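You operate a simulated robot arm through the tools that you are given. There is no shell and no other tool. Be economical: measure what you need, move in short steps, check, and stop when the job is done.

You run a simulated two-armed robot. Do the job below in one go: nothing can be reset, and whatever is moved stays where it is left.

## Task
Fetch the steel funnel and set it on the top of the stock bench. Then fetch the yellow tag from the steel drum stand and set it on the top of the mesh bench. Then open the table drawer, put the green-top block in the inside of the table drawer and shut the drawer again. Then take the cup with purple rim from the top of the long steel table and leave it on top of the white pad. Then take the grey cloth from the small cart and leave it in the silver deep steel tray. Then lift the pot lid open. Keep to this order. Set down upright: cup with purple rim.

It is judged by the outcome, as a careful person would: the job done as asked, and still so three seconds after it is handed in. It fails if anything else is knocked over, pushed out of place, dropped, spilled or broken. A push-on lid holds only when it is set on centred and level and pressed home; a screw cap is set on level and turned clockwise until tight. Flat cloth is picked up by pressing the open fingertips on it (5 to 10 N) and closing them slowly along it; thin cloth reads only 2 to 8 mm in the jaws.

## Robot
Two 6-joint arms with fingered hands on one trunk, on a base that drives. Base frame: it is fixed to the floor where the robot stands at the start and does not move with it; the origin is under the middle of the robot, x ahead of it, y to its left, z up. Readings come in mm, rad, newtons and seconds.
The left shoulder is at the start at [50, 170, 886], the right one opposite. With the tool pointing down near the work surface each hand reaches from about 500 to 520 mm from the robot's upright axis, wherever it stands, measured 20 degrees to its own side. Places, roughly: cup with purple rim [2250, 250, 1000]; deep steel tray (45x26x5 cm) [5200, 1500, 800]; green-top block (5x5x3 cm) [2100, 200, 900]; grey cloth (15x11x3 cm) [2700, -500, 800]; inside of the table drawer [-1200, -2400, 700]; pot lid [-1300, -500, 1100]; steel funnel (15x15x12 cm) [600, -100, 300]; table drawer [-1100, -2400, 700]; top of the mesh bench [2700, -2600, 800]; top of the stock bench [4200, -3000, 800]; white pad (9x7x3 cm) [2100, 300, 900]; yellow tag [500, 250, 250]. Payload 3.5 kg a hand.
The tool frame of a hand sits at the grasp point between the pads (the TCP): z along the fingers, y along the line on which they close. The tips reach 26 mm beyond it. Largest opening 132 mm; the body of the gripper starts 73 mm behind the TCP. The gripper is a hand of 3 fingers: y runs from the thumb to the fingers, the wrist lies at [0, 0, -234] in the tool frame, and closing takes about 1.5 s.
Orientation is that of the tool frame in the base frame, as a unit quaternion [w, x, y, z]. With the fingers straight down and closing along the base's y, the tool's x points along the base's -x, its y along +y and its z along -z.

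## Interface
- The arms move only by the tool nudge_tool. It takes "left_plan", "right_plan" or both (then of equal length, played together; a hand with none holds still); each is a list that holds one entry, the list of rows, each a list of 7 numbers: the shift along the base's x, y, z in units of 400 mm (1.0 is 400 mm), then the turn, a rotation vector about the base's x, y, z in units of 180 degrees (1.0 is 180 degrees), then the closure, from 0 (fully open) to 1 (shut). In form: [[[tx, ty, tz, rx, ry, rz, claw], ...]]. A call has 1 to 12 rows; each row is the pose to reach, as a shift and turn from the pose commanded when the call began. A call with a number of a shift or a turn outside -1 to 1 is refused whole. Rows are played at 5 a second. More than 50 mm and 0.15 rad between two rows, or a gripper value outside its range, and nothing of the call is played. A pose out of reach is approached as far as the arm can. The call stops where the force on the tool passes 40 N (or 10 N more than at its start, if that is more) or the arm is blocked; 0.2 s more then pass. The fingers move at their own pace (about 153 mm/s each) and stop on an object; they squeeze with about 25 N. The grip force told is the motor's: it shows also when the fingers shut on nothing. Time passes only in rows, and 0.2 s behind the last, so rows that repeat a pose let the fingers close. It gives the time, the measured TCP pose, the force on the tool (base axes), the opening and the grip force at its end, in the units of the frame above (readings bear some noise), with the torque about the TCP (base axes, N m) and any sound that the robot's microphone picked up, and new pictures: "views" is both (left out), scene, wrist or none (wrist: the cameras of the hands that moved).
- Cameras (640 x 400 px; columns grow to the right, rows downward): "scene" is now at [33.7, -2.9, 1467.8]; the picture's right is [-0.03, -1.00, 0.00], its down [-0.81, 0.02, -0.58] and it looks along [0.58, -0.02, -0.81] (base axes); focal length 290 px, centre (320, 200). "left" rides on the left gripper at [-61, 3, -92] in its tool frame; the picture's right is [-0.05, -1.00, 0.00], its down [0.83, -0.04, -0.55] and it looks along [0.55, -0.03, 0.83] (tool axes); focal length 230 px, centre (320, 200). "right" rides on the right gripper at [62, 3, -92] in its tool frame; the picture's right is [-0.05, 1.00, 0.00], its down [-0.83, -0.04, -0.56] and it looks along [-0.55, -0.03, 0.83] (tool axes); focal length 230 px, centre (320, 200). There is no depth. A picture from a camera that has moved, and an enlarged one, comes with that camera's place and axes in the base frame and with its lens.
- lift_body(by): slides the trunk up (or, below 0, down) by that many mm; the arms and the scene camera ride with it, the base frame stays. It gives what a move gives, with no picture.
- base_move(legs): drives the robot by 1 to 6 legs, each [ahead, left, turn to the left] in mm, mm and rad, along the robot's own axes; the way and the turn of a leg run together, so that a leg with both is an arc; at most 1500 mm and 3.142 rad a leg. The arms and the cameras ride along, it lands a little off, and it stops where it bumps. It gives what a move gives, and a new picture of the scene camera.
- set_grasp(shape, hand): the hand has 3 fingers and takes this shape, open, in about a second: jaw (thumb against the fingers, like two jaws); tri (thumb and two fingers); tip (a fingertip pinch); poke (one finger out to press); point (the index stretched); flat (the hand flat); cup (the hand cupped); fist (a fist). The gripper value then closes the fingers along that shape, each until it touches; the sizes above hold for jaw. It gives what a move gives, with no picture.
- turn_head(pan, tilt): turns the head with the scene camera to pan (to the left, within 1.501 rad either way) and tilt (down, from -0.506 to 1.204), counted from straight ahead of the robot. It gives what a move gives, and a new picture of the scene camera.
- zoom(camera, box): a new picture of the part [left, top, right, bottom] of that camera's present view, enlarged. It takes no simulated time.
- finish_job(): hands the job in; it is judged then, once.

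Go step by step. Nothing tells you exact positions but the pictures and the camera data: compare them with the known pose of the tool, close in by small moves and look again before you grip or let go. The budget is 196 turns and 260 pictures, counting those below and the enlarged ones. Unless the task says otherwise, let go and move clear before handing in, and close with one line.

The tools are called after "Emit:" as name(argument=value, ...) on one line, values as JSON. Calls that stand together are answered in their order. nudge_tool: Moves the arms, as the interface text tells. Its arguments: {"type":"object","properties":{"left_plan":{"type":"array"},"right_plan":{"type":"array"},"views":{"type":"string","enum":["both","scene","wrist","none"]}},"required":[]} The other tools are called the same way: lift_body (by) slides the trunk up or down; set_grasp (shape, hand) gives the hand a shape; base_move (legs) drives the base; turn_head (pan, tilt) turns the head that bears the scene camera; zoom (camera, box) takes an enlarged picture of a part of a camera's view; finish_job () hands the job in.

At the start:

```text
time: 0.0
left_tcp_pos: [594.6, 309.2, 698.8]
left_tcp_rot: [0.0, 0.001, 1.0, 0.0]
left_force: [0.3, 0.2, 0.9]
left_moment: [0.01, 0.0, 0.0]
left_gripper_width: 132.0
left_gripper_force: 0.1
left_shape: jaw
right_tcp_pos: [396.2, -100.6, 549.5]
right_tcp_rot: [0.0, 0.0, 1.0, 0.0]
right_force: [-0.6, 0.7, -0.3]
right_moment: [0.0, 0.03, 0.01]
right_gripper_width: 132.0
right_gripper_force: 0.2
right_shape: jaw
trunk travel left (down, up): [-501.0, 209.0]
robot x, y, heading: [-0.9, -1.4, 0.0]
head pan, tilt: [-0.031, 0.949]
```

scene: 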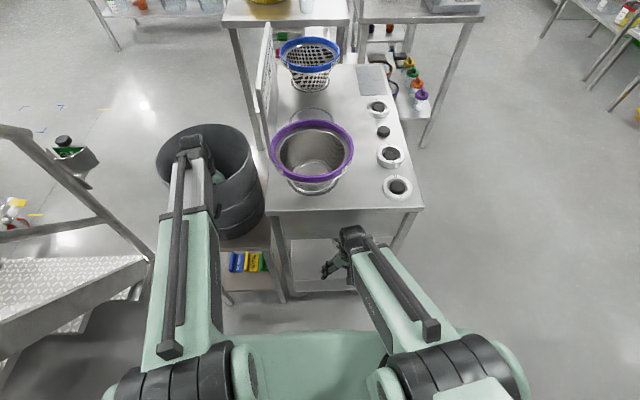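
right: 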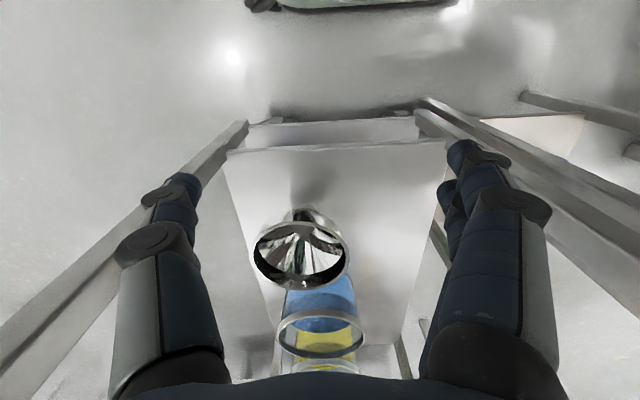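
left: 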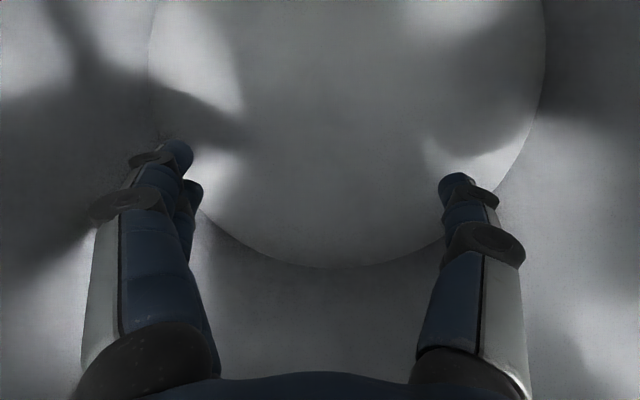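

The funnel seems to stand on the lower shelf of the table ahead, and coloured tags lie under the drum. I'll look closer at both.

Emit:
zoom(camera="right", box=[200, 120, 440, 400])

Emit:
zoom(camera="scene", box=[200, 200, 420, 338])

Emit:
turn_head(pan=0, tilt=0.35)

```text
1.43 times, centred on (320, 260) of right
camera zoom: at [335.7, -95.8, 642.0], right [0.05, 1.0, 0.0], down [0.83, -0.04, 0.56], along [0.55, -0.03, -0.83], focal length 329 px, centre (320, 114)
```

zoom: 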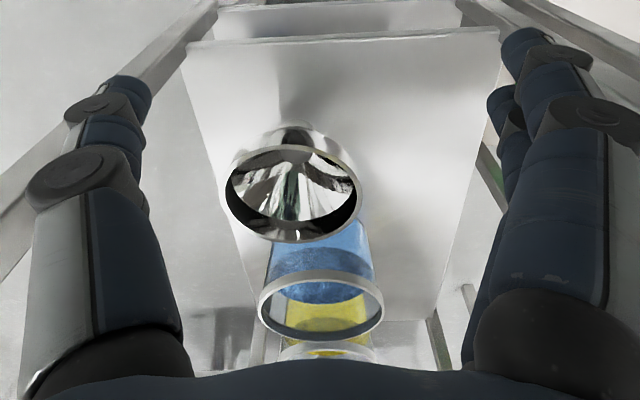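

```text
2.90 times, centred on (310, 269) of scene
camera zoom: at [33.7, -2.9, 1467.8], right [-0.03, -1.0, 0.0], down [-0.81, 0.02, -0.58], along [0.58, -0.02, -0.81], focal length 842 px, centre (349, 0)
```

zoom: 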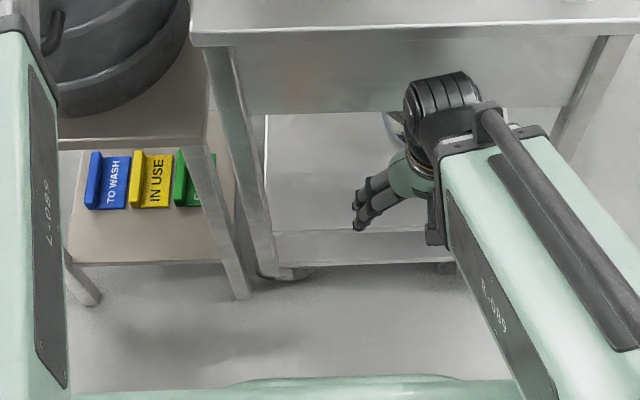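

```text
time: 1.0
left_tcp_pos: [594.5, 309.3, 697.9]
left_tcp_rot: [0.0, 0.0, 1.0, 0.0]
left_force: [0.3, 0.0, -0.4]
left_moment: [-0.01, -0.03, 0.0]
left_gripper_width: 131.7
left_gripper_force: 0.0
left_shape: jaw
right_tcp_pos: [397.2, -99.7, 549.1]
right_tcp_rot: [0.0, 0.001, 1.0, 0.0]
right_force: [0.0, 0.3, 0.1]
right_moment: [0.03, -0.01, 0.02]
right_gripper_width: 132.1
right_gripper_force: 0.0
right_shape: jaw
trunk travel left (down, up): [-501.0, 209.0]
robot x, y, heading: [0.5, 1.0, -0.001]
head pan, tilt: [0.0, 0.351]
camera scene: at [54.1, -0.7, 1518.9], right [0.0, -1.0, 0.0], down [-0.34, 0.0, -0.94], along [0.94, 0.0, -0.34], focal length 290 px, centre (320, 200)
```

scene: 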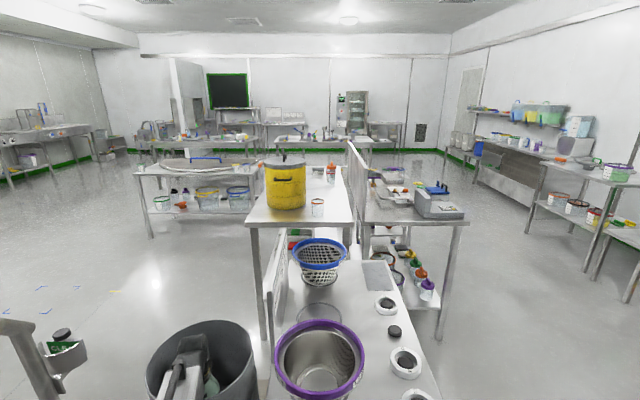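

The funnel's mouth seems to be up, on the lower shelf under the table. I'll clear the left arm out of the drum first, then lower the trunk for a better view.

Emit:
nudge_tool(left_plan=[[[0, 0, 0.12, 0, 0, 0, 0], [0, 0, 0.24, 0, 0, 0, 0], [0, 0, 0.36, 0, 0, 0, 0], [0, 0, 0.48, 0, 0, 0, 0], [0, 0, 0.6, 0, 0, 0, 0], [0, 0, 0.72, 0, 0, 0, 0], [-0.12, 0, 0.75, 0, 0, 0, 0], [-0.24, 0, 0.75, 0, 0, 0, 0], [-0.36, 0, 0.75, 0, 0, 0, 0], [-0.48, 0, 0.75, 0, 0, 0, 0], [-0.56, 0, 0.75, 0, 0, 0, 0]]], views="scene")

```text
time: 3.4
left_tcp_pos: [412.5, 313.7, 966.3]
left_tcp_rot: [0.001, 0.0, 1.0, 0.001]
left_force: [0.2, 0.7, -0.4]
left_moment: [-0.01, 0.04, 0.03]
left_gripper_width: 131.9
left_gripper_force: 0.0
left_shape: jaw
left hand out of reach, approached as far as the arm can: row 9, 10, 11
right_tcp_pos: [397.4, -98.6, 548.9]
right_tcp_rot: [0.0, 0.0, 1.0, 0.0]
right_force: [0.3, -0.2, -0.1]
right_moment: [-0.02, 0.02, 0.02]
right_gripper_width: 132.0
right_gripper_force: 0.1
right_shape: jaw
trunk travel left (down, up): [-501.0, 209.0]
robot x, y, heading: [-3.6, -0.3, 0.004]
head pan, tilt: [0.0, 0.351]
camera scene: at [54.2, -0.7, 1519.0], right [0.0, -1.0, 0.0], down [-0.34, 0.0, -0.94], along [0.94, 0.0, -0.34], focal length 290 px, centre (320, 200)
```

scene: 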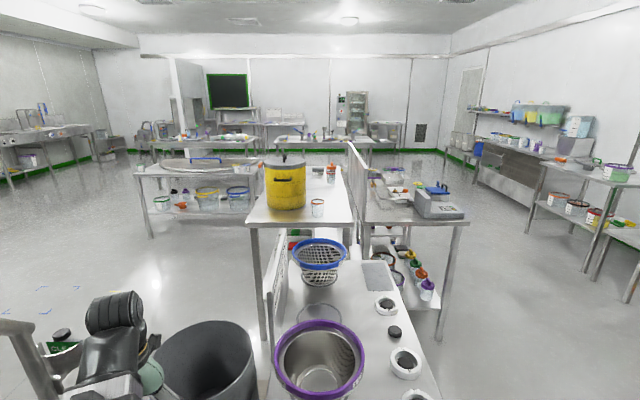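

Backing off a bit for room, then lowering the trunk.

Emit:
base_move(legs=[[-200, 0, 0]])

Emit:
lift_body(by=-400)

Emit:
turn_head(pan=0, tilt=0.7)

```text
time: 5.0
left_tcp_pos: [213.8, 314.3, 967.1]
left_tcp_rot: [0.002, 0.0, 1.0, 0.001]
left_force: [-0.1, 0.3, -0.4]
left_moment: [0.02, -0.01, 0.05]
left_gripper_width: 131.8
left_gripper_force: 0.1
left_shape: jaw
right_tcp_pos: [198.0, -100.0, 549.5]
right_tcp_rot: [0.001, 0.001, 1.0, 0.0]
right_force: [-0.1, -0.4, -0.4]
right_moment: [-0.02, -0.01, 0.0]
right_gripper_width: 132.0
right_gripper_force: 0.0
right_shape: jaw
trunk travel left (down, up): [-501.0, 209.0]
robot x, y, heading: [-197.8, 1.6, -0.003]
head pan, tilt: [0.0, 0.351]
camera scene: at [-145.0, -0.7, 1519.1], right [0.0, -1.0, 0.0], down [-0.34, 0.0, -0.94], along [0.94, 0.0, -0.34], focal length 290 px, centre (320, 200)
```

scene: 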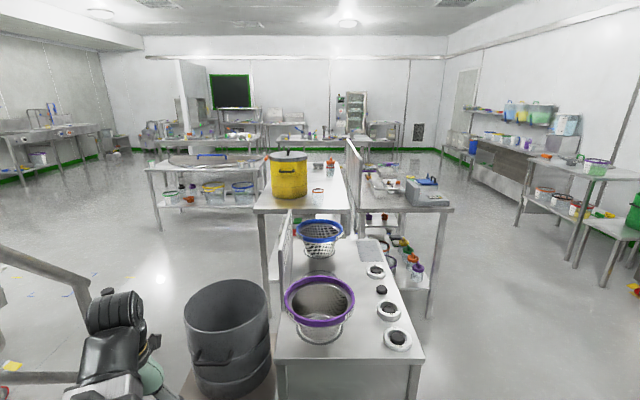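

```text
time: 8.8
left_tcp_pos: [214.4, 313.8, 567.4]
left_tcp_rot: [0.002, 0.0, 1.0, 0.0]
left_force: [-0.1, -0.8, 0.1]
left_moment: [-0.02, 0.01, 0.0]
left_gripper_width: 131.9
left_gripper_force: 0.1
left_shape: jaw
right_tcp_pos: [199.3, -100.0, 148.4]
right_tcp_rot: [0.0, 0.001, 1.0, 0.0]
right_force: [-0.7, 0.3, -0.2]
right_moment: [-0.02, -0.03, 0.01]
right_gripper_width: 131.9
right_gripper_force: 0.0
right_shape: jaw
trunk travel left (down, up): [-101.0, 609.0]
robot x, y, heading: [-198.9, -2.0, -0.001]
head pan, tilt: [0.0, 0.351]
```

```text
time: 9.7
left_tcp_pos: [214.7, 314.2, 566.7]
left_tcp_rot: [0.003, 0.0, 1.0, 0.0]
left_force: [1.8, 0.0, -0.2]
left_moment: [0.04, -0.01, 0.04]
left_gripper_width: 131.9
left_gripper_force: 0.0
left_shape: jaw
right_tcp_pos: [198.4, -99.3, 148.5]
right_tcp_rot: [0.0, 0.0, 1.0, 0.0]
right_force: [-0.1, 0.2, 0.8]
right_moment: [-0.02, 0.01, -0.01]
right_gripper_width: 132.1
right_gripper_force: 0.0
right_shape: jaw
trunk travel left (down, up): [-101.0, 609.0]
robot x, y, heading: [-195.7, 1.5, 0.0]
head pan, tilt: [0.0, 0.7]
camera scene: at [-152.4, -0.7, 1087.7], right [0.0, -1.0, 0.0], down [-0.64, 0.0, -0.77], along [0.77, 0.0, -0.64], focal length 290 px, centre (320, 200)
```

scene: 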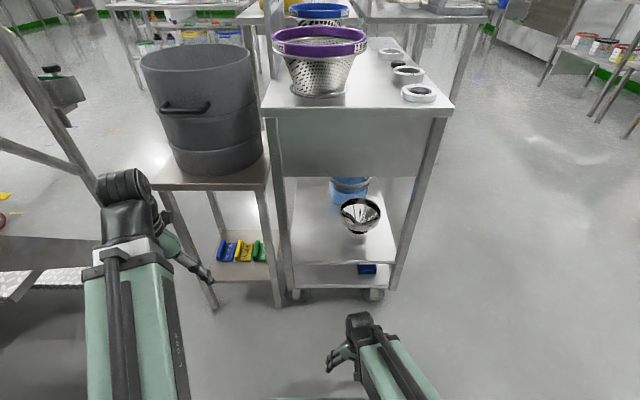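

Emit:
zoom(camera="scene", box=[270, 160, 430, 300])

Emit:
zoom(camera="scene", box=[190, 210, 300, 290])

```text
2.86 times, centred on (350, 230) of scene
camera zoom: at [-152.4, -0.7, 1087.7], right [0.0, -1.0, 0.0], down [-0.64, 0.0, -0.77], along [0.77, 0.0, -0.64], focal length 830 px, centre (234, 114)
```

zoom: 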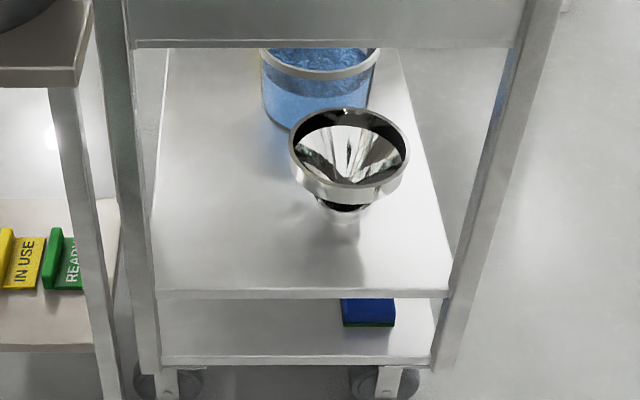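

```text
5.00 times, centred on (245, 250) of scene
camera zoom: at [-152.4, -0.7, 1087.7], right [0.0, -1.0, 0.0], down [-0.64, 0.0, -0.77], along [0.77, 0.0, -0.64], focal length 1452 px, centre (695, -50)
```

zoom: 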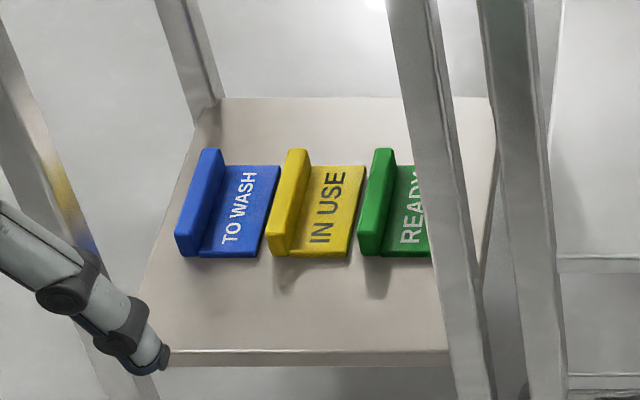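

The funnel stands mouth-up with rim centre near [630,-144,380]. I'll tilt the right hand 45° forward-down with the jaws in the vertical plane, to pinch the near rim wall.

Emit:
nudge_tool(right_plan=[[[0.025, -0.01, 0.052, 0.01625, -0.01625, -0.0393, 0], [0.05, -0.02, 0.104, 0.0325, -0.0325, -0.0787, 0], [0.075, -0.03, 0.156, 0.04875, -0.04875, -0.118, 0], [0.1, -0.04, 0.208, 0.065, -0.065, -0.1573, 0], [0.125, -0.05, 0.26, 0.08125, -0.08125, -0.1967, 0], [0.15, -0.06, 0.312, 0.0975, -0.0975, -0.236, 0], [0.175, -0.07, 0.365, 0.11375, -0.11375, -0.2753, 0], [0.2, -0.08, 0.417, 0.13, -0.13, -0.3147, 0], [0.225, -0.09, 0.469, 0.14625, -0.14625, -0.354, 0], [0.25, -0.1, 0.521, 0.1625, -0.1625, -0.3933, 0], [0.275, -0.105, 0.573, 0.17875, -0.17875, -0.4327, 0], [0.3, -0.11, 0.625, 0.195, -0.195, -0.472, 0]]])

```text
time: 12.2
left_tcp_pos: [215.0, 313.8, 566.9]
left_tcp_rot: [0.001, 0.0, 1.0, 0.0]
left_force: [0.1, 0.8, -0.3]
left_moment: [-0.01, -0.03, -0.02]
left_gripper_width: 131.9
left_gripper_force: 0.2
left_shape: jaw
right_tcp_pos: [433.0, -130.4, 388.7]
right_tcp_rot: [0.271, 0.654, 0.653, 0.27]
right_force: [0.0, 0.5, -0.2]
right_moment: [0.02, 0.0, -0.02]
right_gripper_width: 131.8
right_gripper_force: 0.1
right_shape: jaw
right hand out of reach, approached as far as the arm can: row 1, 2, 3, 4, 5, 6, 7, 8, 9, 10, 11, 12
trunk travel left (down, up): [-101.0, 609.0]
robot x, y, heading: [-201.7, -3.7, -0.003]
head pan, tilt: [0.0, 0.7]
camera scene: at [-152.4, -0.8, 1087.6], right [0.0, -1.0, 0.0], down [-0.64, 0.0, -0.76], along [0.76, 0.0, -0.64], focal length 290 px, centre (320, 200)
camera right: at [371.7, -69.6, 456.7], right [0.71, -0.05, 0.7], down [-0.42, -0.83, 0.36], along [0.57, -0.55, -0.61], focal length 230 px, centre (320, 200)
```

scene: 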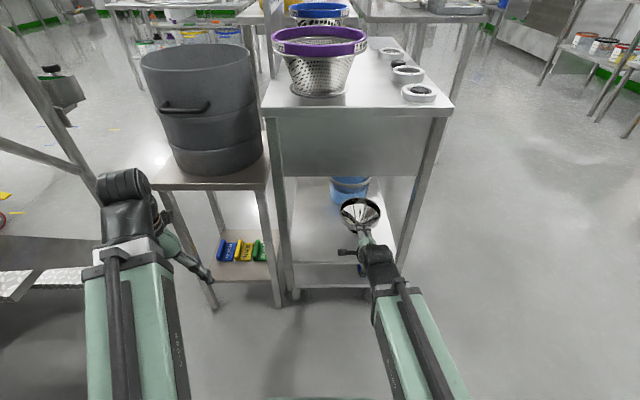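
right: 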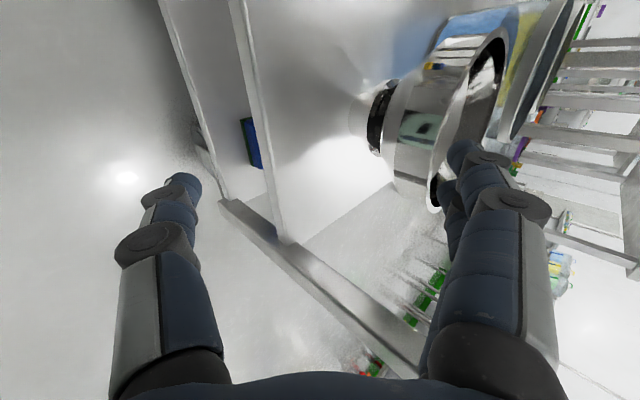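

Emit:
zoom(camera="right", box=[320, 0, 560, 240])

```text
1.67 times, centred on (440, 120) of right
camera zoom: at [371.7, -69.6, 456.7], right [0.71, -0.05, 0.7], down [-0.42, -0.83, 0.36], along [0.57, -0.55, -0.61], focal length 384 px, centre (120, 333)
```

zoom: 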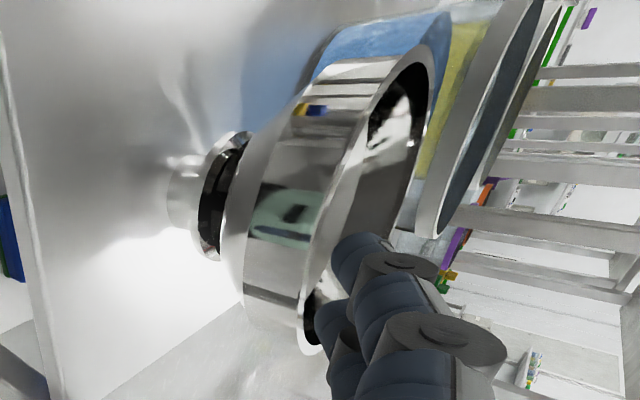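

The funnel's rim band is near-vertical, so pinching its left side (closing along y) with the hand pitched 45° suits best. I'll roll the hand back by 90° about its own axis.

Emit:
nudge_tool(right_plan=[[[0, 0.0136, 0.005, -0.0322, 0, 0.0322, 0], [0, 0.0273, 0.01, -0.0644, 0, 0.0644, 0], [0, 0.041, 0.015, -0.0965, 0, 0.0965, 0], [0, 0.0545, 0.02, -0.1287, 0, 0.1287, 0], [0, 0.068, 0.025, -0.1609, 0, 0.1609, 0], [0, 0.082, 0.03, -0.1931, 0, 0.1931, 0], [0, 0.095, 0.035, -0.2253, 0, 0.2253, 0], [0, 0.109, 0.04, -0.2575, 0, 0.2575, 0], [0, 0.123, 0.045, -0.2896, 0, 0.2896, 0], [0, 0.136, 0.05, -0.3218, 0, 0.3218, 0], [0, 0.15, 0.055, -0.354, 0, 0.354, 0]]])

```text
time: 14.7
left_tcp_pos: [214.7, 313.8, 566.7]
left_tcp_rot: [0.002, 0.001, 1.0, 0.001]
left_force: [-0.6, 0.9, 0.9]
left_moment: [0.01, 0.0, -0.02]
left_gripper_width: 132.1
left_gripper_force: 0.0
left_shape: jaw
right_tcp_pos: [436.0, -71.5, 410.3]
right_tcp_rot: [0.383, -0.002, 0.924, -0.002]
right_force: [0.6, -0.4, 0.2]
right_moment: [0.0, 0.0, 0.04]
right_gripper_width: 131.8
right_gripper_force: 0.1
right_shape: jaw
trunk travel left (down, up): [-101.0, 609.0]
robot x, y, heading: [-196.3, -1.4, -0.002]
head pan, tilt: [0.0, 0.7]
camera scene: at [-152.4, -0.7, 1087.6], right [0.0, -1.0, 0.0], down [-0.64, 0.0, -0.76], along [0.76, 0.0, -0.64], focal length 290 px, centre (320, 200)
camera right: at [327.2, -67.9, 432.8], right [0.03, 1.0, 0.03], down [0.2, -0.04, 0.98], along [0.98, -0.03, -0.2], focal length 230 px, centre (320, 200)
```

scene: 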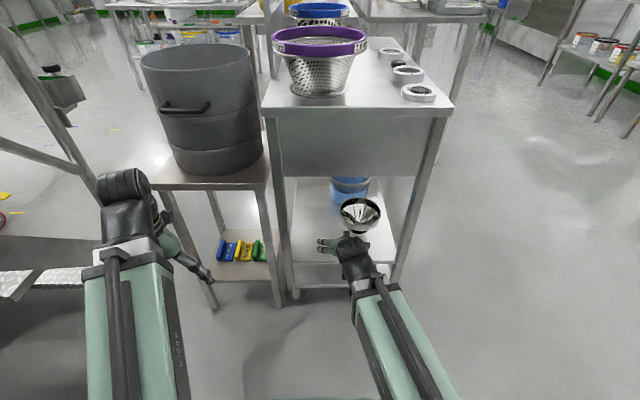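
right: 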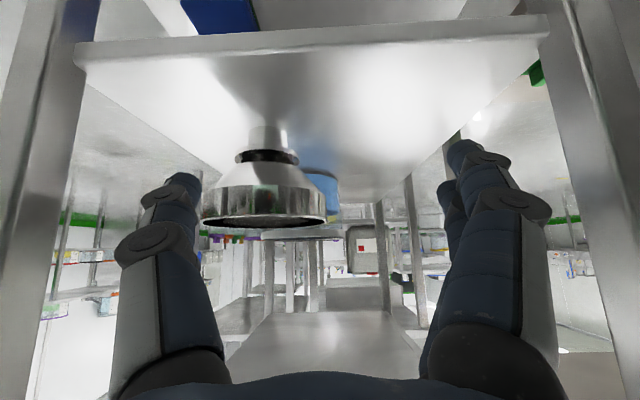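

The hand now sees the funnel: rim centre about [604,-140,403]. I'll half-close, go up and forward over the left side of the rim.

Emit:
nudge_tool(right_plan=[[[0, 0, 0.04, 0, 0, 0, 0.45], [0, 0, 0.075, 0, 0, 0, 0.45], [0.1, 0.01, 0.075, 0, 0, 0, 0.45], [0.2, 0.01, 0.075, 0, 0, 0, 0.45], [0.3, 0.01, 0.075, 0, 0, 0, 0.45], [0.4, 0.01, 0.075, 0, 0, 0, 0.45]]])

```text
time: 16.1
left_tcp_pos: [214.2, 314.0, 565.9]
left_tcp_rot: [0.001, 0.001, 1.0, 0.001]
left_force: [0.1, -0.3, -0.5]
left_moment: [-0.01, -0.01, -0.01]
left_gripper_width: 131.9
left_gripper_force: 0.2
left_shape: jaw
right_tcp_pos: [596.7, -68.6, 440.8]
right_tcp_rot: [0.383, -0.001, 0.924, -0.001]
right_force: [-0.9, 0.0, 0.2]
right_moment: [0.0, 0.0, 0.02]
right_gripper_width: 73.1
right_gripper_force: 0.0
right_shape: jaw
trunk travel left (down, up): [-101.0, 609.0]
robot x, y, heading: [-198.9, -0.2, 0.006]
head pan, tilt: [0.0, 0.7]
camera scene: at [-152.5, -0.7, 1087.6], right [0.0, -1.0, 0.0], down [-0.64, 0.0, -0.77], along [0.77, 0.0, -0.64], focal length 290 px, centre (320, 200)
camera right: at [488.3, -64.0, 462.5], right [0.04, 1.0, 0.03], down [0.19, -0.04, 0.98], along [0.98, -0.03, -0.2], focal length 230 px, centre (320, 200)
```

scene: 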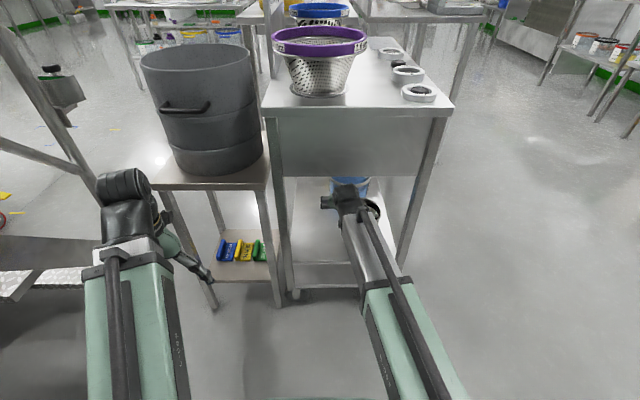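
right: 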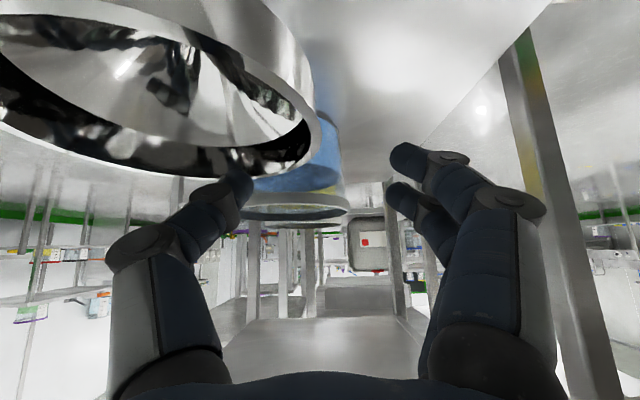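

The rim's left edge is at about [598,-66,403], between thumb and fingers. I'll descend and close.

Emit:
nudge_tool(right_plan=[[[0, 0, -0.04, 0, 0, 0, 0.45], [0, 0.005, -0.08, 0, 0, 0, 0.45], [0, 0.005, -0.115, 0, 0, 0, 0.45], [0, 0.005, -0.115, 0, 0, 0, 0.45]]], views="wrist")

```text
time: 17.1
left_tcp_pos: [213.4, 313.2, 566.7]
left_tcp_rot: [0.001, 0.0, 1.0, 0.001]
left_force: [-0.1, -0.5, -0.2]
left_moment: [-0.02, -0.03, -0.01]
left_gripper_width: 131.9
left_gripper_force: 0.1
left_shape: jaw
right_tcp_pos: [596.1, -67.6, 394.5]
right_tcp_rot: [0.383, -0.001, 0.924, -0.001]
right_force: [0.7, 0.6, -1.0]
right_moment: [-0.02, -0.02, 0.01]
right_gripper_width: 73.4
right_gripper_force: 0.0
right_shape: jaw
trunk travel left (down, up): [-101.0, 609.0]
robot x, y, heading: [-199.0, 1.4, -0.002]
head pan, tilt: [0.0, 0.7]
camera right: at [487.6, -62.7, 416.6], right [0.04, 1.0, 0.03], down [0.19, -0.04, 0.98], along [0.98, -0.03, -0.2], focal length 230 px, centre (320, 200)
```

right: 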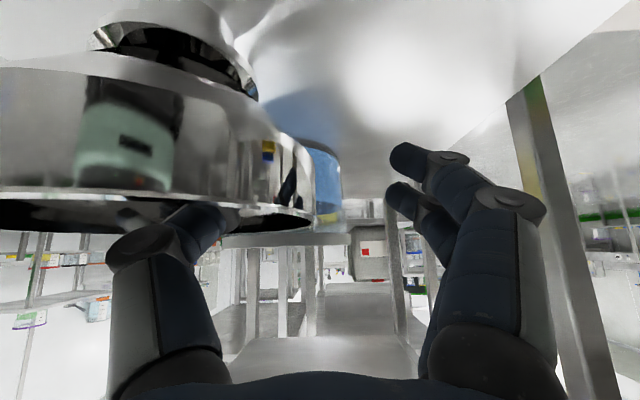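

Emit:
nudge_tool(right_plan=[[[0, 0, -0.012, 0, 0, 0, 0.45], [0, 0, -0.012, 0, 0, 0, 0.7], [0, 0, -0.012, 0, 0, 0, 0.85], [0, 0, -0.012, 0, 0, 0, 1], [0, 0, -0.012, 0, 0, 0, 1], [0, 0, -0.012, 0, 0, 0, 1], [0, 0, -0.012, 0, 0, 0, 1], [0, 0, -0.012, 0, 0, 0, 1]]], views="wrist")

```text
time: 18.9
left_tcp_pos: [214.9, 313.7, 567.0]
left_tcp_rot: [0.001, 0.0, 1.0, 0.001]
left_force: [-0.2, 0.2, 0.2]
left_moment: [0.0, 0.01, -0.01]
left_gripper_width: 132.0
left_gripper_force: 0.0
left_shape: jaw
right_tcp_pos: [596.6, -66.5, 390.2]
right_tcp_rot: [0.383, -0.001, 0.924, -0.001]
right_force: [-0.7, -2.1, 0.2]
right_moment: [-0.27, 0.01, -0.16]
right_gripper_width: 0.5
right_gripper_force: 25.3
right_shape: jaw
trunk travel left (down, up): [-101.0, 609.0]
robot x, y, heading: [-196.3, -1.7, 0.001]
head pan, tilt: [0.0, 0.7]
camera right: at [487.4, -62.5, 412.1], right [0.04, 1.0, 0.03], down [0.19, -0.04, 0.98], along [0.98, -0.03, -0.2], focal length 230 px, centre (320, 200)
```

right: 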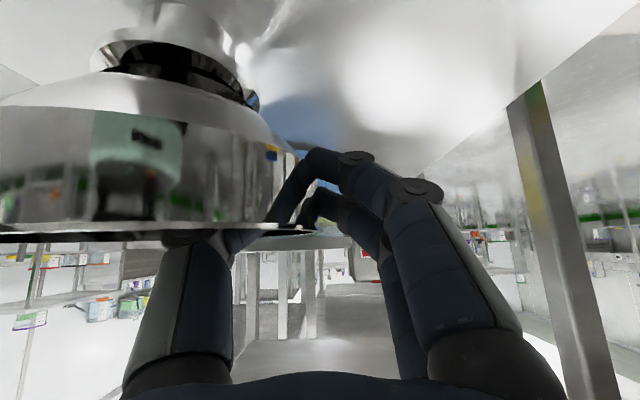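

Emit:
nudge_tool(right_plan=[[[0, 0, 0.02, 0, 0, 0, 1], [0, 0, 0.05, 0, 0, 0, 1], [0, 0, 0.08, 0, 0, 0, 1], [0, 0, 0.08, 0, 0, 0, 1]]])

```text
time: 19.9
left_tcp_pos: [215.0, 313.5, 567.4]
left_tcp_rot: [0.002, 0.0, 1.0, 0.001]
left_force: [0.0, 1.0, 0.6]
left_moment: [0.0, -0.01, -0.03]
left_gripper_width: 131.9
left_gripper_force: 0.0
left_shape: jaw
right_tcp_pos: [595.6, -66.2, 421.4]
right_tcp_rot: [0.382, -0.002, 0.924, -0.001]
right_force: [0.1, 0.2, -1.7]
right_moment: [0.14, 0.0, -0.01]
right_gripper_width: 0.0
right_gripper_force: 25.2
right_shape: jaw
trunk travel left (down, up): [-101.0, 609.0]
robot x, y, heading: [-200.7, -1.0, 0.001]
head pan, tilt: [0.0, 0.7]
camera scene: at [-152.2, -0.7, 1087.6], right [0.0, -1.0, 0.0], down [-0.64, 0.0, -0.76], along [0.76, 0.0, -0.64], focal length 290 px, centre (320, 200)
camera right: at [487.2, -62.5, 444.0], right [0.04, 1.0, 0.03], down [0.2, -0.04, 0.98], along [0.98, -0.03, -0.2], focal length 230 px, centre (320, 200)
```

scene: 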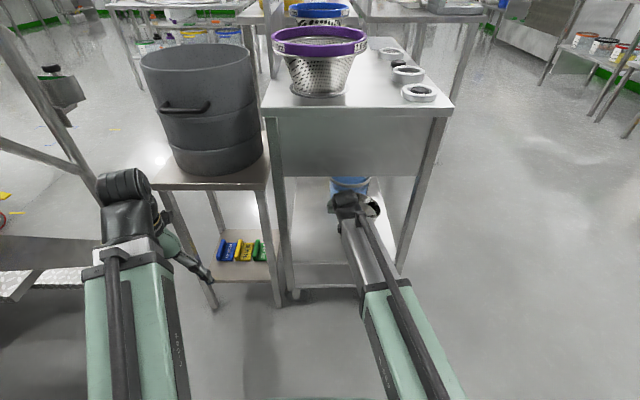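
right: 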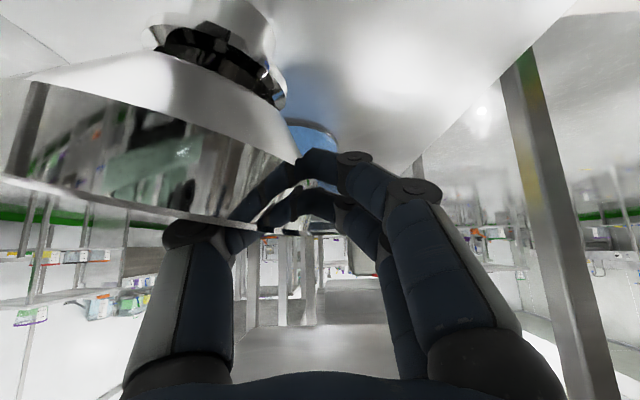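

The funnel is held, sagging a little. I'll raise it slightly and back the base out.

Emit:
nudge_tool(right_plan=[[[0, 0, 0.03, 0, 0, 0, 1], [0, 0, 0.06, 0, 0, 0, 1], [0, 0, 0.06, 0, 0, 0, 1]]], views="none")

Emit:
base_move(legs=[[-350, 0, 0]])

Emit:
zoom(camera="right", box=[0, 0, 640, 400])

```text
time: 20.6
left_tcp_pos: [214.6, 313.6, 567.1]
left_tcp_rot: [0.002, 0.0, 1.0, 0.001]
left_force: [0.4, 0.3, 0.4]
left_moment: [-0.02, -0.03, -0.01]
left_gripper_width: 131.8
left_gripper_force: 0.0
left_shape: jaw
right_tcp_pos: [595.1, -66.6, 446.0]
right_tcp_rot: [0.384, -0.001, 0.923, -0.001]
right_force: [0.4, -0.1, -2.1]
right_moment: [0.14, 0.04, -0.02]
right_gripper_width: 0.0
right_gripper_force: 25.2
right_shape: jaw
trunk travel left (down, up): [-101.0, 609.0]
robot x, y, heading: [-197.1, -1.9, -0.003]
head pan, tilt: [0.0, 0.7]
```

```text
time: 22.9
left_tcp_pos: [-135.8, 313.5, 567.5]
left_tcp_rot: [0.002, 0.0, 1.0, 0.001]
left_force: [-0.1, 0.5, -0.1]
left_moment: [0.02, 0.01, 0.02]
left_gripper_width: 132.0
left_gripper_force: 0.1
left_shape: jaw
right_tcp_pos: [246.8, -65.0, 446.2]
right_tcp_rot: [0.383, -0.001, 0.924, -0.001]
right_force: [0.7, 0.4, -0.6]
right_moment: [0.15, 0.02, -0.02]
right_gripper_width: 0.0
right_gripper_force: 25.0
right_shape: jaw
trunk travel left (down, up): [-101.0, 609.0]
robot x, y, heading: [-547.1, 0.2, 0.004]
head pan, tilt: [0.0, 0.7]
camera scene: at [-501.5, -1.1, 1087.6], right [0.0, -1.0, 0.0], down [-0.64, 0.0, -0.76], along [0.76, 0.0, -0.64], focal length 290 px, centre (320, 200)
```

scene: 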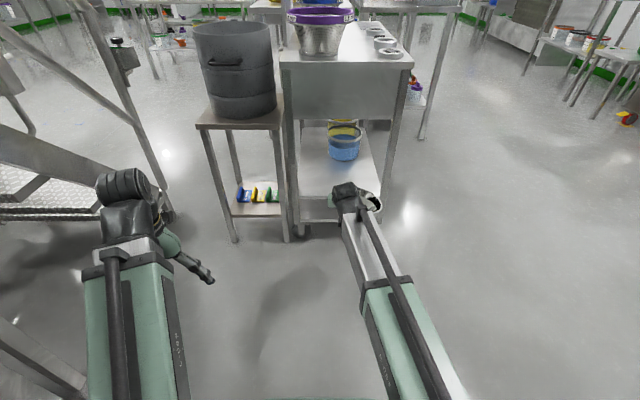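

```text
1.00 times, centred on (320, 200) of right (not enlarged: the box is as wide or as high as the picture)
camera zoom: at [138.2, -61.7, 468.1], right [0.03, 1.0, 0.03], down [0.2, -0.04, 0.98], along [0.98, -0.03, -0.2], focal length 230 px, centre (320, 200)
```

zoom: 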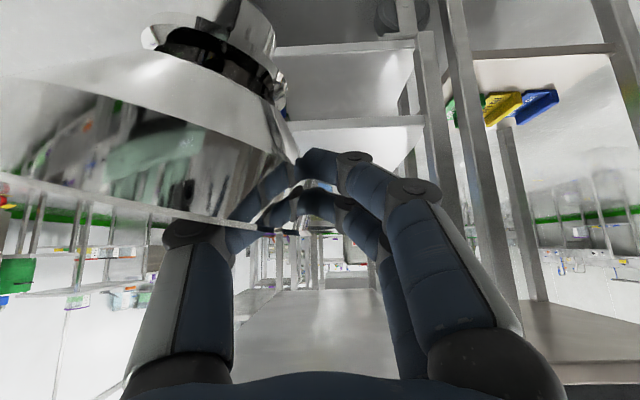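

Emit:
lift_body(by=450)

Emit:
turn_head(pan=-0.5, tilt=0.3)

```text
refused: 450 is not a number from -400 to 400
```

```text
time: 23.8
left_tcp_pos: [-135.9, 313.8, 566.5]
left_tcp_rot: [0.002, -0.001, 1.0, 0.002]
left_force: [-0.4, -0.7, -0.9]
left_moment: [-0.01, 0.01, 0.02]
left_gripper_width: 131.9
left_gripper_force: 0.1
left_shape: jaw
right_tcp_pos: [247.2, -65.3, 445.3]
right_tcp_rot: [0.382, -0.002, 0.924, 0.0]
right_force: [-1.2, -0.2, -1.4]
right_moment: [0.15, 0.03, 0.0]
right_gripper_width: 0.0
right_gripper_force: 24.8
right_shape: jaw
trunk travel left (down, up): [-101.0, 609.0]
robot x, y, heading: [-546.6, -4.9, 0.002]
head pan, tilt: [-0.499, 0.3]
camera scene: at [-504.4, -45.7, 1123.7], right [-0.48, -0.88, 0.0], down [-0.26, 0.14, -0.95], along [0.84, -0.45, -0.3], focal length 290 px, centre (320, 200)
```

scene: 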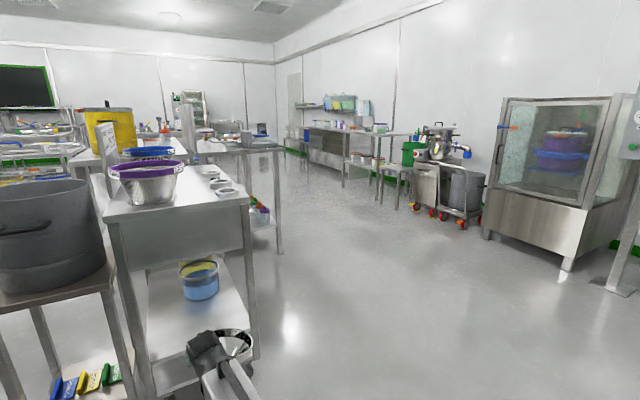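

The corridor to the right is open. I raise the trunk and drive toward the stock bench.

Emit:
lift_body(by=400)

Emit:
base_move(legs=[[0, -1400, 0], [1500, 0, 0], [1500, 0, 0], [700, 0, -0.8]])

```text
time: 27.7
left_tcp_pos: [-135.5, 313.8, 967.4]
left_tcp_rot: [0.002, -0.001, 1.0, 0.001]
left_force: [-0.4, 0.4, 0.3]
left_moment: [0.0, -0.01, 0.04]
left_gripper_width: 132.1
left_gripper_force: 0.2
left_shape: jaw
right_tcp_pos: [247.4, -66.4, 845.9]
right_tcp_rot: [0.382, 0.0, 0.924, -0.001]
right_force: [-0.2, 0.1, -3.3]
right_moment: [0.1, 0.02, -0.01]
right_gripper_width: 0.1
right_gripper_force: 24.8
right_shape: jaw
trunk travel left (down, up): [-501.0, 209.0]
robot x, y, heading: [-547.8, 2.2, 0.001]
head pan, tilt: [-0.499, 0.3]
```

```text
time: 52.1
left_tcp_pos: [3599.2, -1669.9, 967.5]
left_tcp_rot: [0.002, 0.378, 0.926, 0.001]
left_force: [-0.8, 0.0, -0.2]
left_moment: [0.02, -0.01, 0.0]
left_gripper_width: 131.8
left_gripper_force: 0.0
left_shape: jaw
right_tcp_pos: [3605.3, -2209.5, 846.4]
right_tcp_rot: [0.354, 0.349, 0.855, -0.146]
right_force: [-1.1, -0.4, -2.2]
right_moment: [0.1, -0.1, 0.01]
right_gripper_width: 0.0
right_gripper_force: 25.3
right_shape: jaw
trunk travel left (down, up): [-501.0, 209.0]
robot x, y, heading: [3081.0, -1606.7, -0.777]
head pan, tilt: [-0.499, 0.3]
camera scene: at [3085.3, -1667.5, 1523.7], right [-0.96, -0.29, 0.0], down [-0.09, 0.28, -0.96], along [0.28, -0.91, -0.3], focal length 290 px, centre (320, 200)
```

scene: 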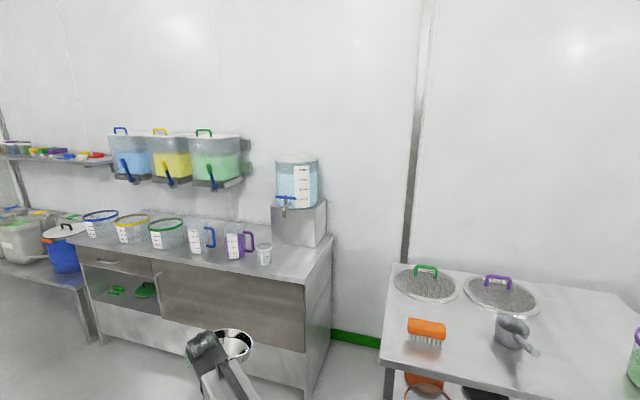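

I see the stock bench (front edge y≈-2640) with free space near its right end, in front of the dispenser. I raise the trunk fully, square up and come closer.

Emit:
lift_body(by=205)

Emit:
base_move(legs=[[0, 0, -0.794], [0, 580, 0], [100, 0, 0]])

Emit:
turn_head(pan=0, tilt=0.7)

```text
time: 54.4
left_tcp_pos: [3600.0, -1670.4, 1172.3]
left_tcp_rot: [0.001, 0.379, 0.926, 0.001]
left_force: [0.1, 0.2, 0.8]
left_moment: [-0.01, -0.01, -0.02]
left_gripper_width: 131.8
left_gripper_force: 0.0
left_shape: jaw
right_tcp_pos: [3605.5, -2208.5, 1049.9]
right_tcp_rot: [0.354, 0.348, 0.856, -0.145]
right_force: [-0.2, 0.0, -2.3]
right_moment: [0.08, -0.07, 0.01]
right_gripper_width: 0.2
right_gripper_force: 24.5
right_shape: jaw
trunk travel left (down, up): [-706.0, 4.0]
robot x, y, heading: [3086.9, -1606.9, -0.779]
head pan, tilt: [-0.499, 0.3]
```

```text
time: 60.5
left_tcp_pos: [3971.9, -2128.4, 1169.9]
left_tcp_rot: [0.001, 0.711, 0.703, 0.0]
left_force: [-0.8, -0.3, 0.4]
left_moment: [0.03, 0.0, 0.01]
left_gripper_width: 132.1
left_gripper_force: 0.0
left_shape: jaw
right_tcp_pos: [3587.5, -2504.4, 1049.2]
right_tcp_rot: [0.268, 0.657, 0.65, -0.272]
right_force: [-0.4, 0.2, -3.9]
right_moment: [0.03, -0.16, -0.01]
right_gripper_width: 0.0
right_gripper_force: 25.1
right_shape: jaw
trunk travel left (down, up): [-706.0, 4.0]
robot x, y, heading: [3663.4, -1712.6, -1.581]
head pan, tilt: [-0.499, 0.3]
camera scene: at [3619.6, -1754.9, 1728.6], right [-0.87, 0.49, 0.0], down [0.14, 0.26, -0.95], along [-0.47, -0.83, -0.3], focal length 290 px, centre (320, 200)
```

scene: 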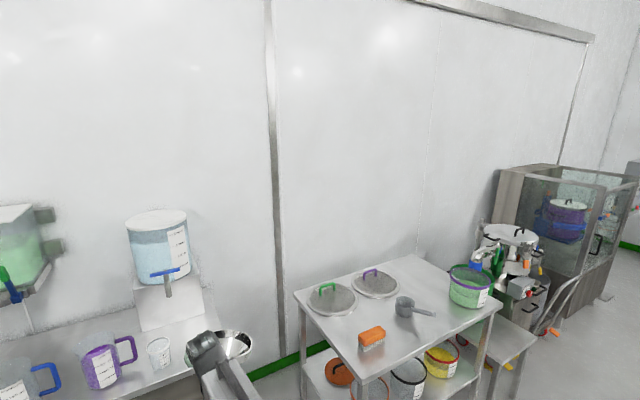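

```text
time: 61.4
left_tcp_pos: [3972.5, -2126.9, 1171.5]
left_tcp_rot: [0.002, 0.711, 0.703, -0.001]
left_force: [-0.2, 0.9, 0.1]
left_moment: [-0.03, -0.02, 0.01]
left_gripper_width: 132.2
left_gripper_force: 0.0
left_shape: jaw
right_tcp_pos: [3588.3, -2503.9, 1049.6]
right_tcp_rot: [0.268, 0.657, 0.65, -0.273]
right_force: [0.6, -0.1, -2.7]
right_moment: [0.0, -0.15, 0.0]
right_gripper_width: 0.2
right_gripper_force: 25.2
right_shape: jaw
trunk travel left (down, up): [-706.0, 4.0]
robot x, y, heading: [3666.4, -1708.9, -1.584]
head pan, tilt: [0.0, 0.7]
camera scene: at [3664.3, -1756.0, 1692.7], right [-1.0, 0.01, 0.0], down [0.01, 0.64, -0.77], along [-0.01, -0.77, -0.64], focal length 290 px, centre (320, 200)
```

scene: 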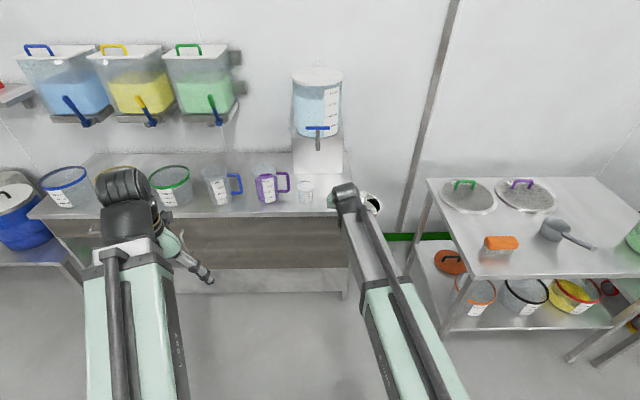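

Emit:
zoom(camera="scene", box=[180, 130, 420, 280])

Emit:
zoom(camera="right", box=[0, 0, 640, 400])

```text
2.67 times, centred on (300, 205) of scene
camera zoom: at [3664.3, -1756.0, 1692.7], right [-1.0, 0.01, 0.0], down [0.01, 0.64, -0.77], along [-0.01, -0.77, -0.64], focal length 774 px, centre (373, 187)
```

zoom: 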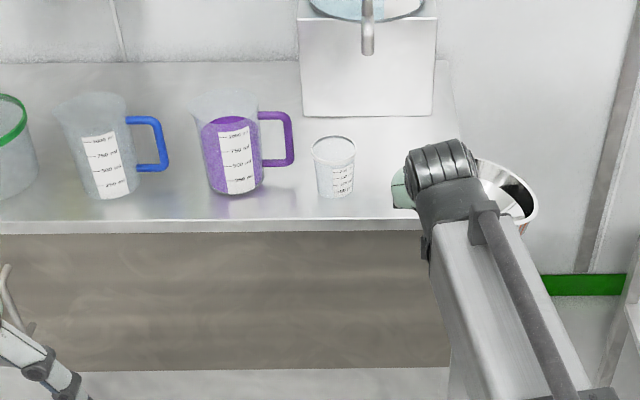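

```text
1.00 times, centred on (320, 200) of right (not enlarged: the box is as wide or as high as the picture)
camera zoom: at [3592.9, -2394.1, 1073.0], right [1.0, -0.05, 0.03], down [-0.04, -0.2, 0.98], along [-0.04, -0.98, -0.2], focal length 230 px, centre (320, 200)
```

zoom: 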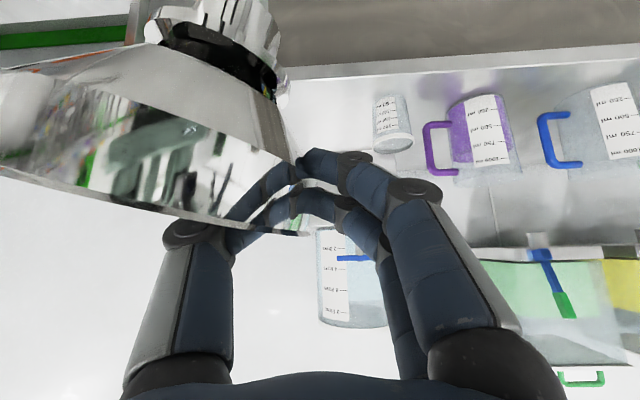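

Bench top looks about z≈780, cup at [3722,-2845], tap hanging at about [3640,-2985]. I'll bring the funnel over the front part with the base.

Emit:
base_move(legs=[[0, 0, 0.013], [0, 60, 0], [340, 0, 0]])

Emit:
zoom(camera="right", box=[0, 0, 640, 400])

```text
time: 64.5
left_tcp_pos: [4038.5, -2461.2, 1171.1]
left_tcp_rot: [0.002, 0.708, 0.707, 0.0]
left_force: [-0.4, -0.2, -0.5]
left_moment: [0.02, -0.03, -0.03]
left_gripper_width: 131.7
left_gripper_force: 0.0
left_shape: jaw
right_tcp_pos: [3658.4, -2843.5, 1048.7]
right_tcp_rot: [0.269, 0.653, 0.654, -0.271]
right_force: [-1.0, -0.2, -2.7]
right_moment: [0.02, -0.14, 0.01]
right_gripper_width: 0.1
right_gripper_force: 25.1
right_shape: jaw
trunk travel left (down, up): [-706.0, 4.0]
robot x, y, heading: [3726.6, -2048.6, -1.566]
head pan, tilt: [0.0, 0.7]
camera scene: at [3725.5, -2095.4, 1692.5], right [-1.0, 0.0, 0.0], down [0.0, 0.65, -0.76], along [0.0, -0.76, -0.65], focal length 290 px, centre (320, 200)
```

scene: 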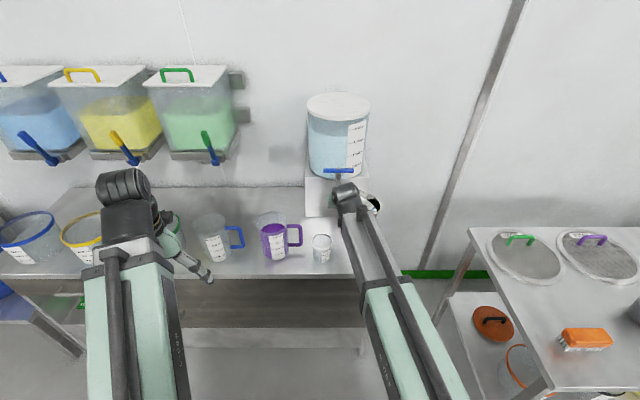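

```text
1.00 times, centred on (320, 200) of right (not enlarged: the box is as wide or as high as the picture)
camera zoom: at [3662.0, -2733.9, 1072.4], right [1.0, -0.04, 0.03], down [-0.04, -0.2, 0.98], along [-0.03, -0.98, -0.2], focal length 230 px, centre (320, 200)
```

zoom: 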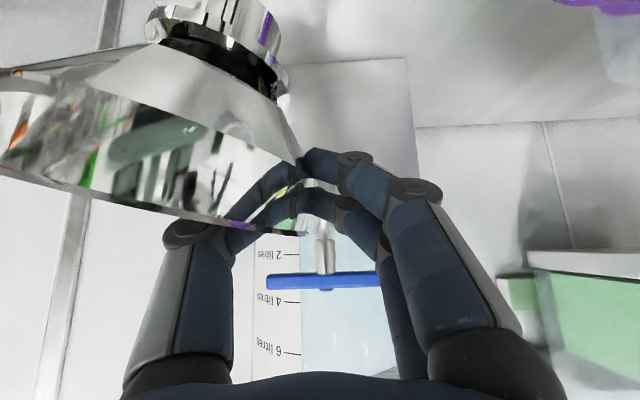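

Tap tip is near z≈1010, y≈-2943. I'll lower the hand in front of it, then go forward beneath it.

Emit:
nudge_tool(right_plan=[[[0, 0, -0.1, 0, 0, 0, 1], [0, 0, -0.2, 0, 0, 0, 1], [0, 0, -0.28, 0, 0, 0, 1], [0, -0.06, -0.28, 0, 0, 0, 1], [0, -0.12, -0.28, 0, 0, 0, 1], [0, -0.165, -0.28, 0, 0, 0, 1], [0, -0.165, -0.28, 0, 0.03, 0, 1], [0, -0.165, -0.28, 0, 0.06, 0, 1], [0, -0.165, -0.28, 0, 0.085, 0, 1], [0, -0.165, -0.28, 0, 0.085, 0, 1]]])

```text
time: 66.7
left_tcp_pos: [4037.6, -2460.9, 1173.0]
left_tcp_rot: [0.002, 0.707, 0.707, 0.0]
left_force: [0.2, 0.1, 0.3]
left_moment: [0.03, 0.0, 0.01]
left_gripper_width: 131.9
left_gripper_force: 0.1
left_shape: jaw
right_tcp_pos: [3659.0, -2908.5, 938.3]
right_tcp_rot: [0.18, 0.611, 0.684, -0.356]
right_force: [-0.3, -0.5, -1.6]
right_moment: [0.0, -0.16, 0.03]
right_gripper_width: 0.0
right_gripper_force: 25.1
right_shape: jaw
trunk travel left (down, up): [-706.0, 4.0]
robot x, y, heading: [3724.6, -2046.6, -1.564]
head pan, tilt: [0.0, 0.7]
camera scene: at [3725.4, -2093.9, 1692.6], right [-1.0, 0.0, 0.0], down [0.0, 0.64, -0.76], along [0.0, -0.76, -0.64], focal length 290 px, centre (320, 200)
camera right: at [3667.5, -2798.9, 959.4], right [0.97, -0.04, -0.23], down [0.22, -0.2, 0.96], along [-0.08, -0.98, -0.18], focal length 230 px, centre (320, 200)
```

scene: 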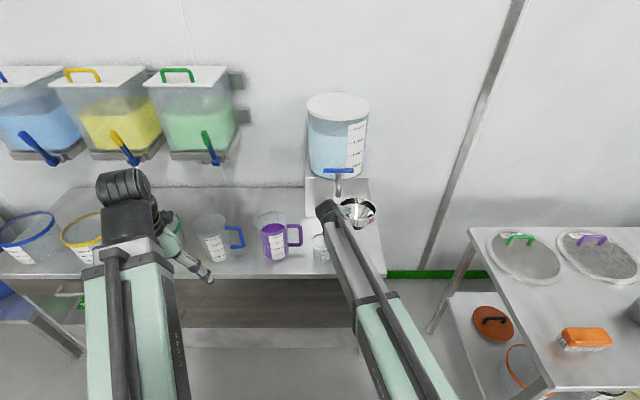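
right: 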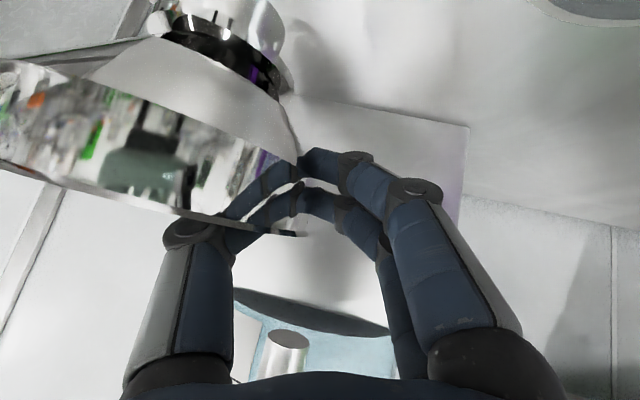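

Emit:
nudge_tool(right_plan=[[[0, 0, -0.03, 0, 0, 0, 1], [0, 0, -0.06, 0, 0, 0, 1], [0, 0, -0.085, 0, 0, 0, 1], [0, 0, -0.085, 0, 0, 0, 1]]])

Emit:
zoom(camera="scene", box=[270, 170, 430, 280])

```text
time: 67.7
left_tcp_pos: [4038.3, -2460.5, 1171.5]
left_tcp_rot: [0.001, 0.707, 0.707, 0.0]
left_force: [-0.1, -1.3, 0.0]
left_moment: [0.04, 0.02, 0.01]
left_gripper_width: 131.9
left_gripper_force: 0.1
left_shape: jaw
right_tcp_pos: [3657.9, -2908.4, 903.4]
right_tcp_rot: [0.18, 0.611, 0.684, -0.356]
right_force: [-0.6, -0.4, -2.5]
right_moment: [0.02, -0.15, 0.01]
right_gripper_width: 0.0
right_gripper_force: 25.0
right_shape: jaw
trunk travel left (down, up): [-706.0, 4.0]
robot x, y, heading: [3724.5, -2050.6, -1.577]
head pan, tilt: [0.0, 0.7]
camera scene: at [3725.5, -2093.8, 1692.6], right [-1.0, 0.0, 0.0], down [0.0, 0.64, -0.76], along [0.0, -0.76, -0.64], focal length 290 px, centre (320, 200)
camera right: at [3667.2, -2798.8, 925.2], right [0.97, -0.04, -0.23], down [0.22, -0.2, 0.96], along [-0.08, -0.98, -0.18], focal length 230 px, centre (320, 200)
```

scene: 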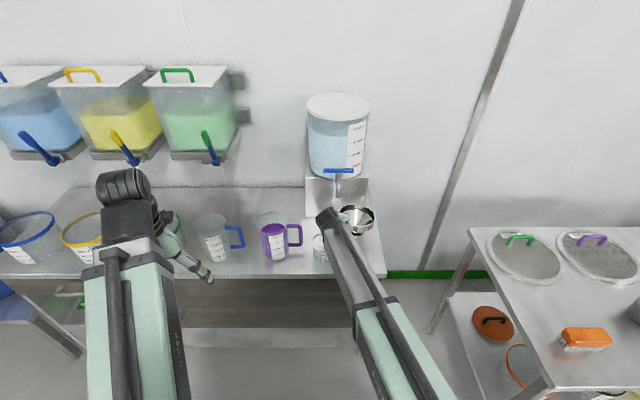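
right: 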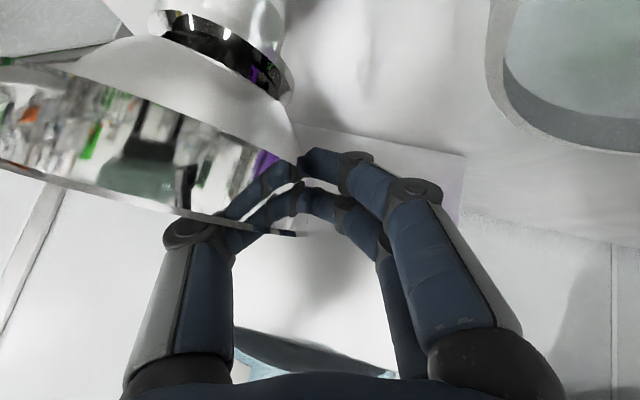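

```text
3.64 times, centred on (350, 225) of scene
camera zoom: at [3725.5, -2093.8, 1692.6], right [-1.0, 0.0, 0.0], down [0.0, 0.64, -0.76], along [0.0, -0.76, -0.64], focal length 1056 px, centre (211, 109)
```

zoom: 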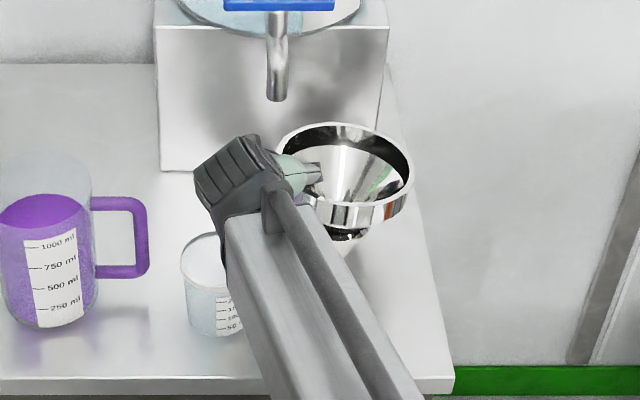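

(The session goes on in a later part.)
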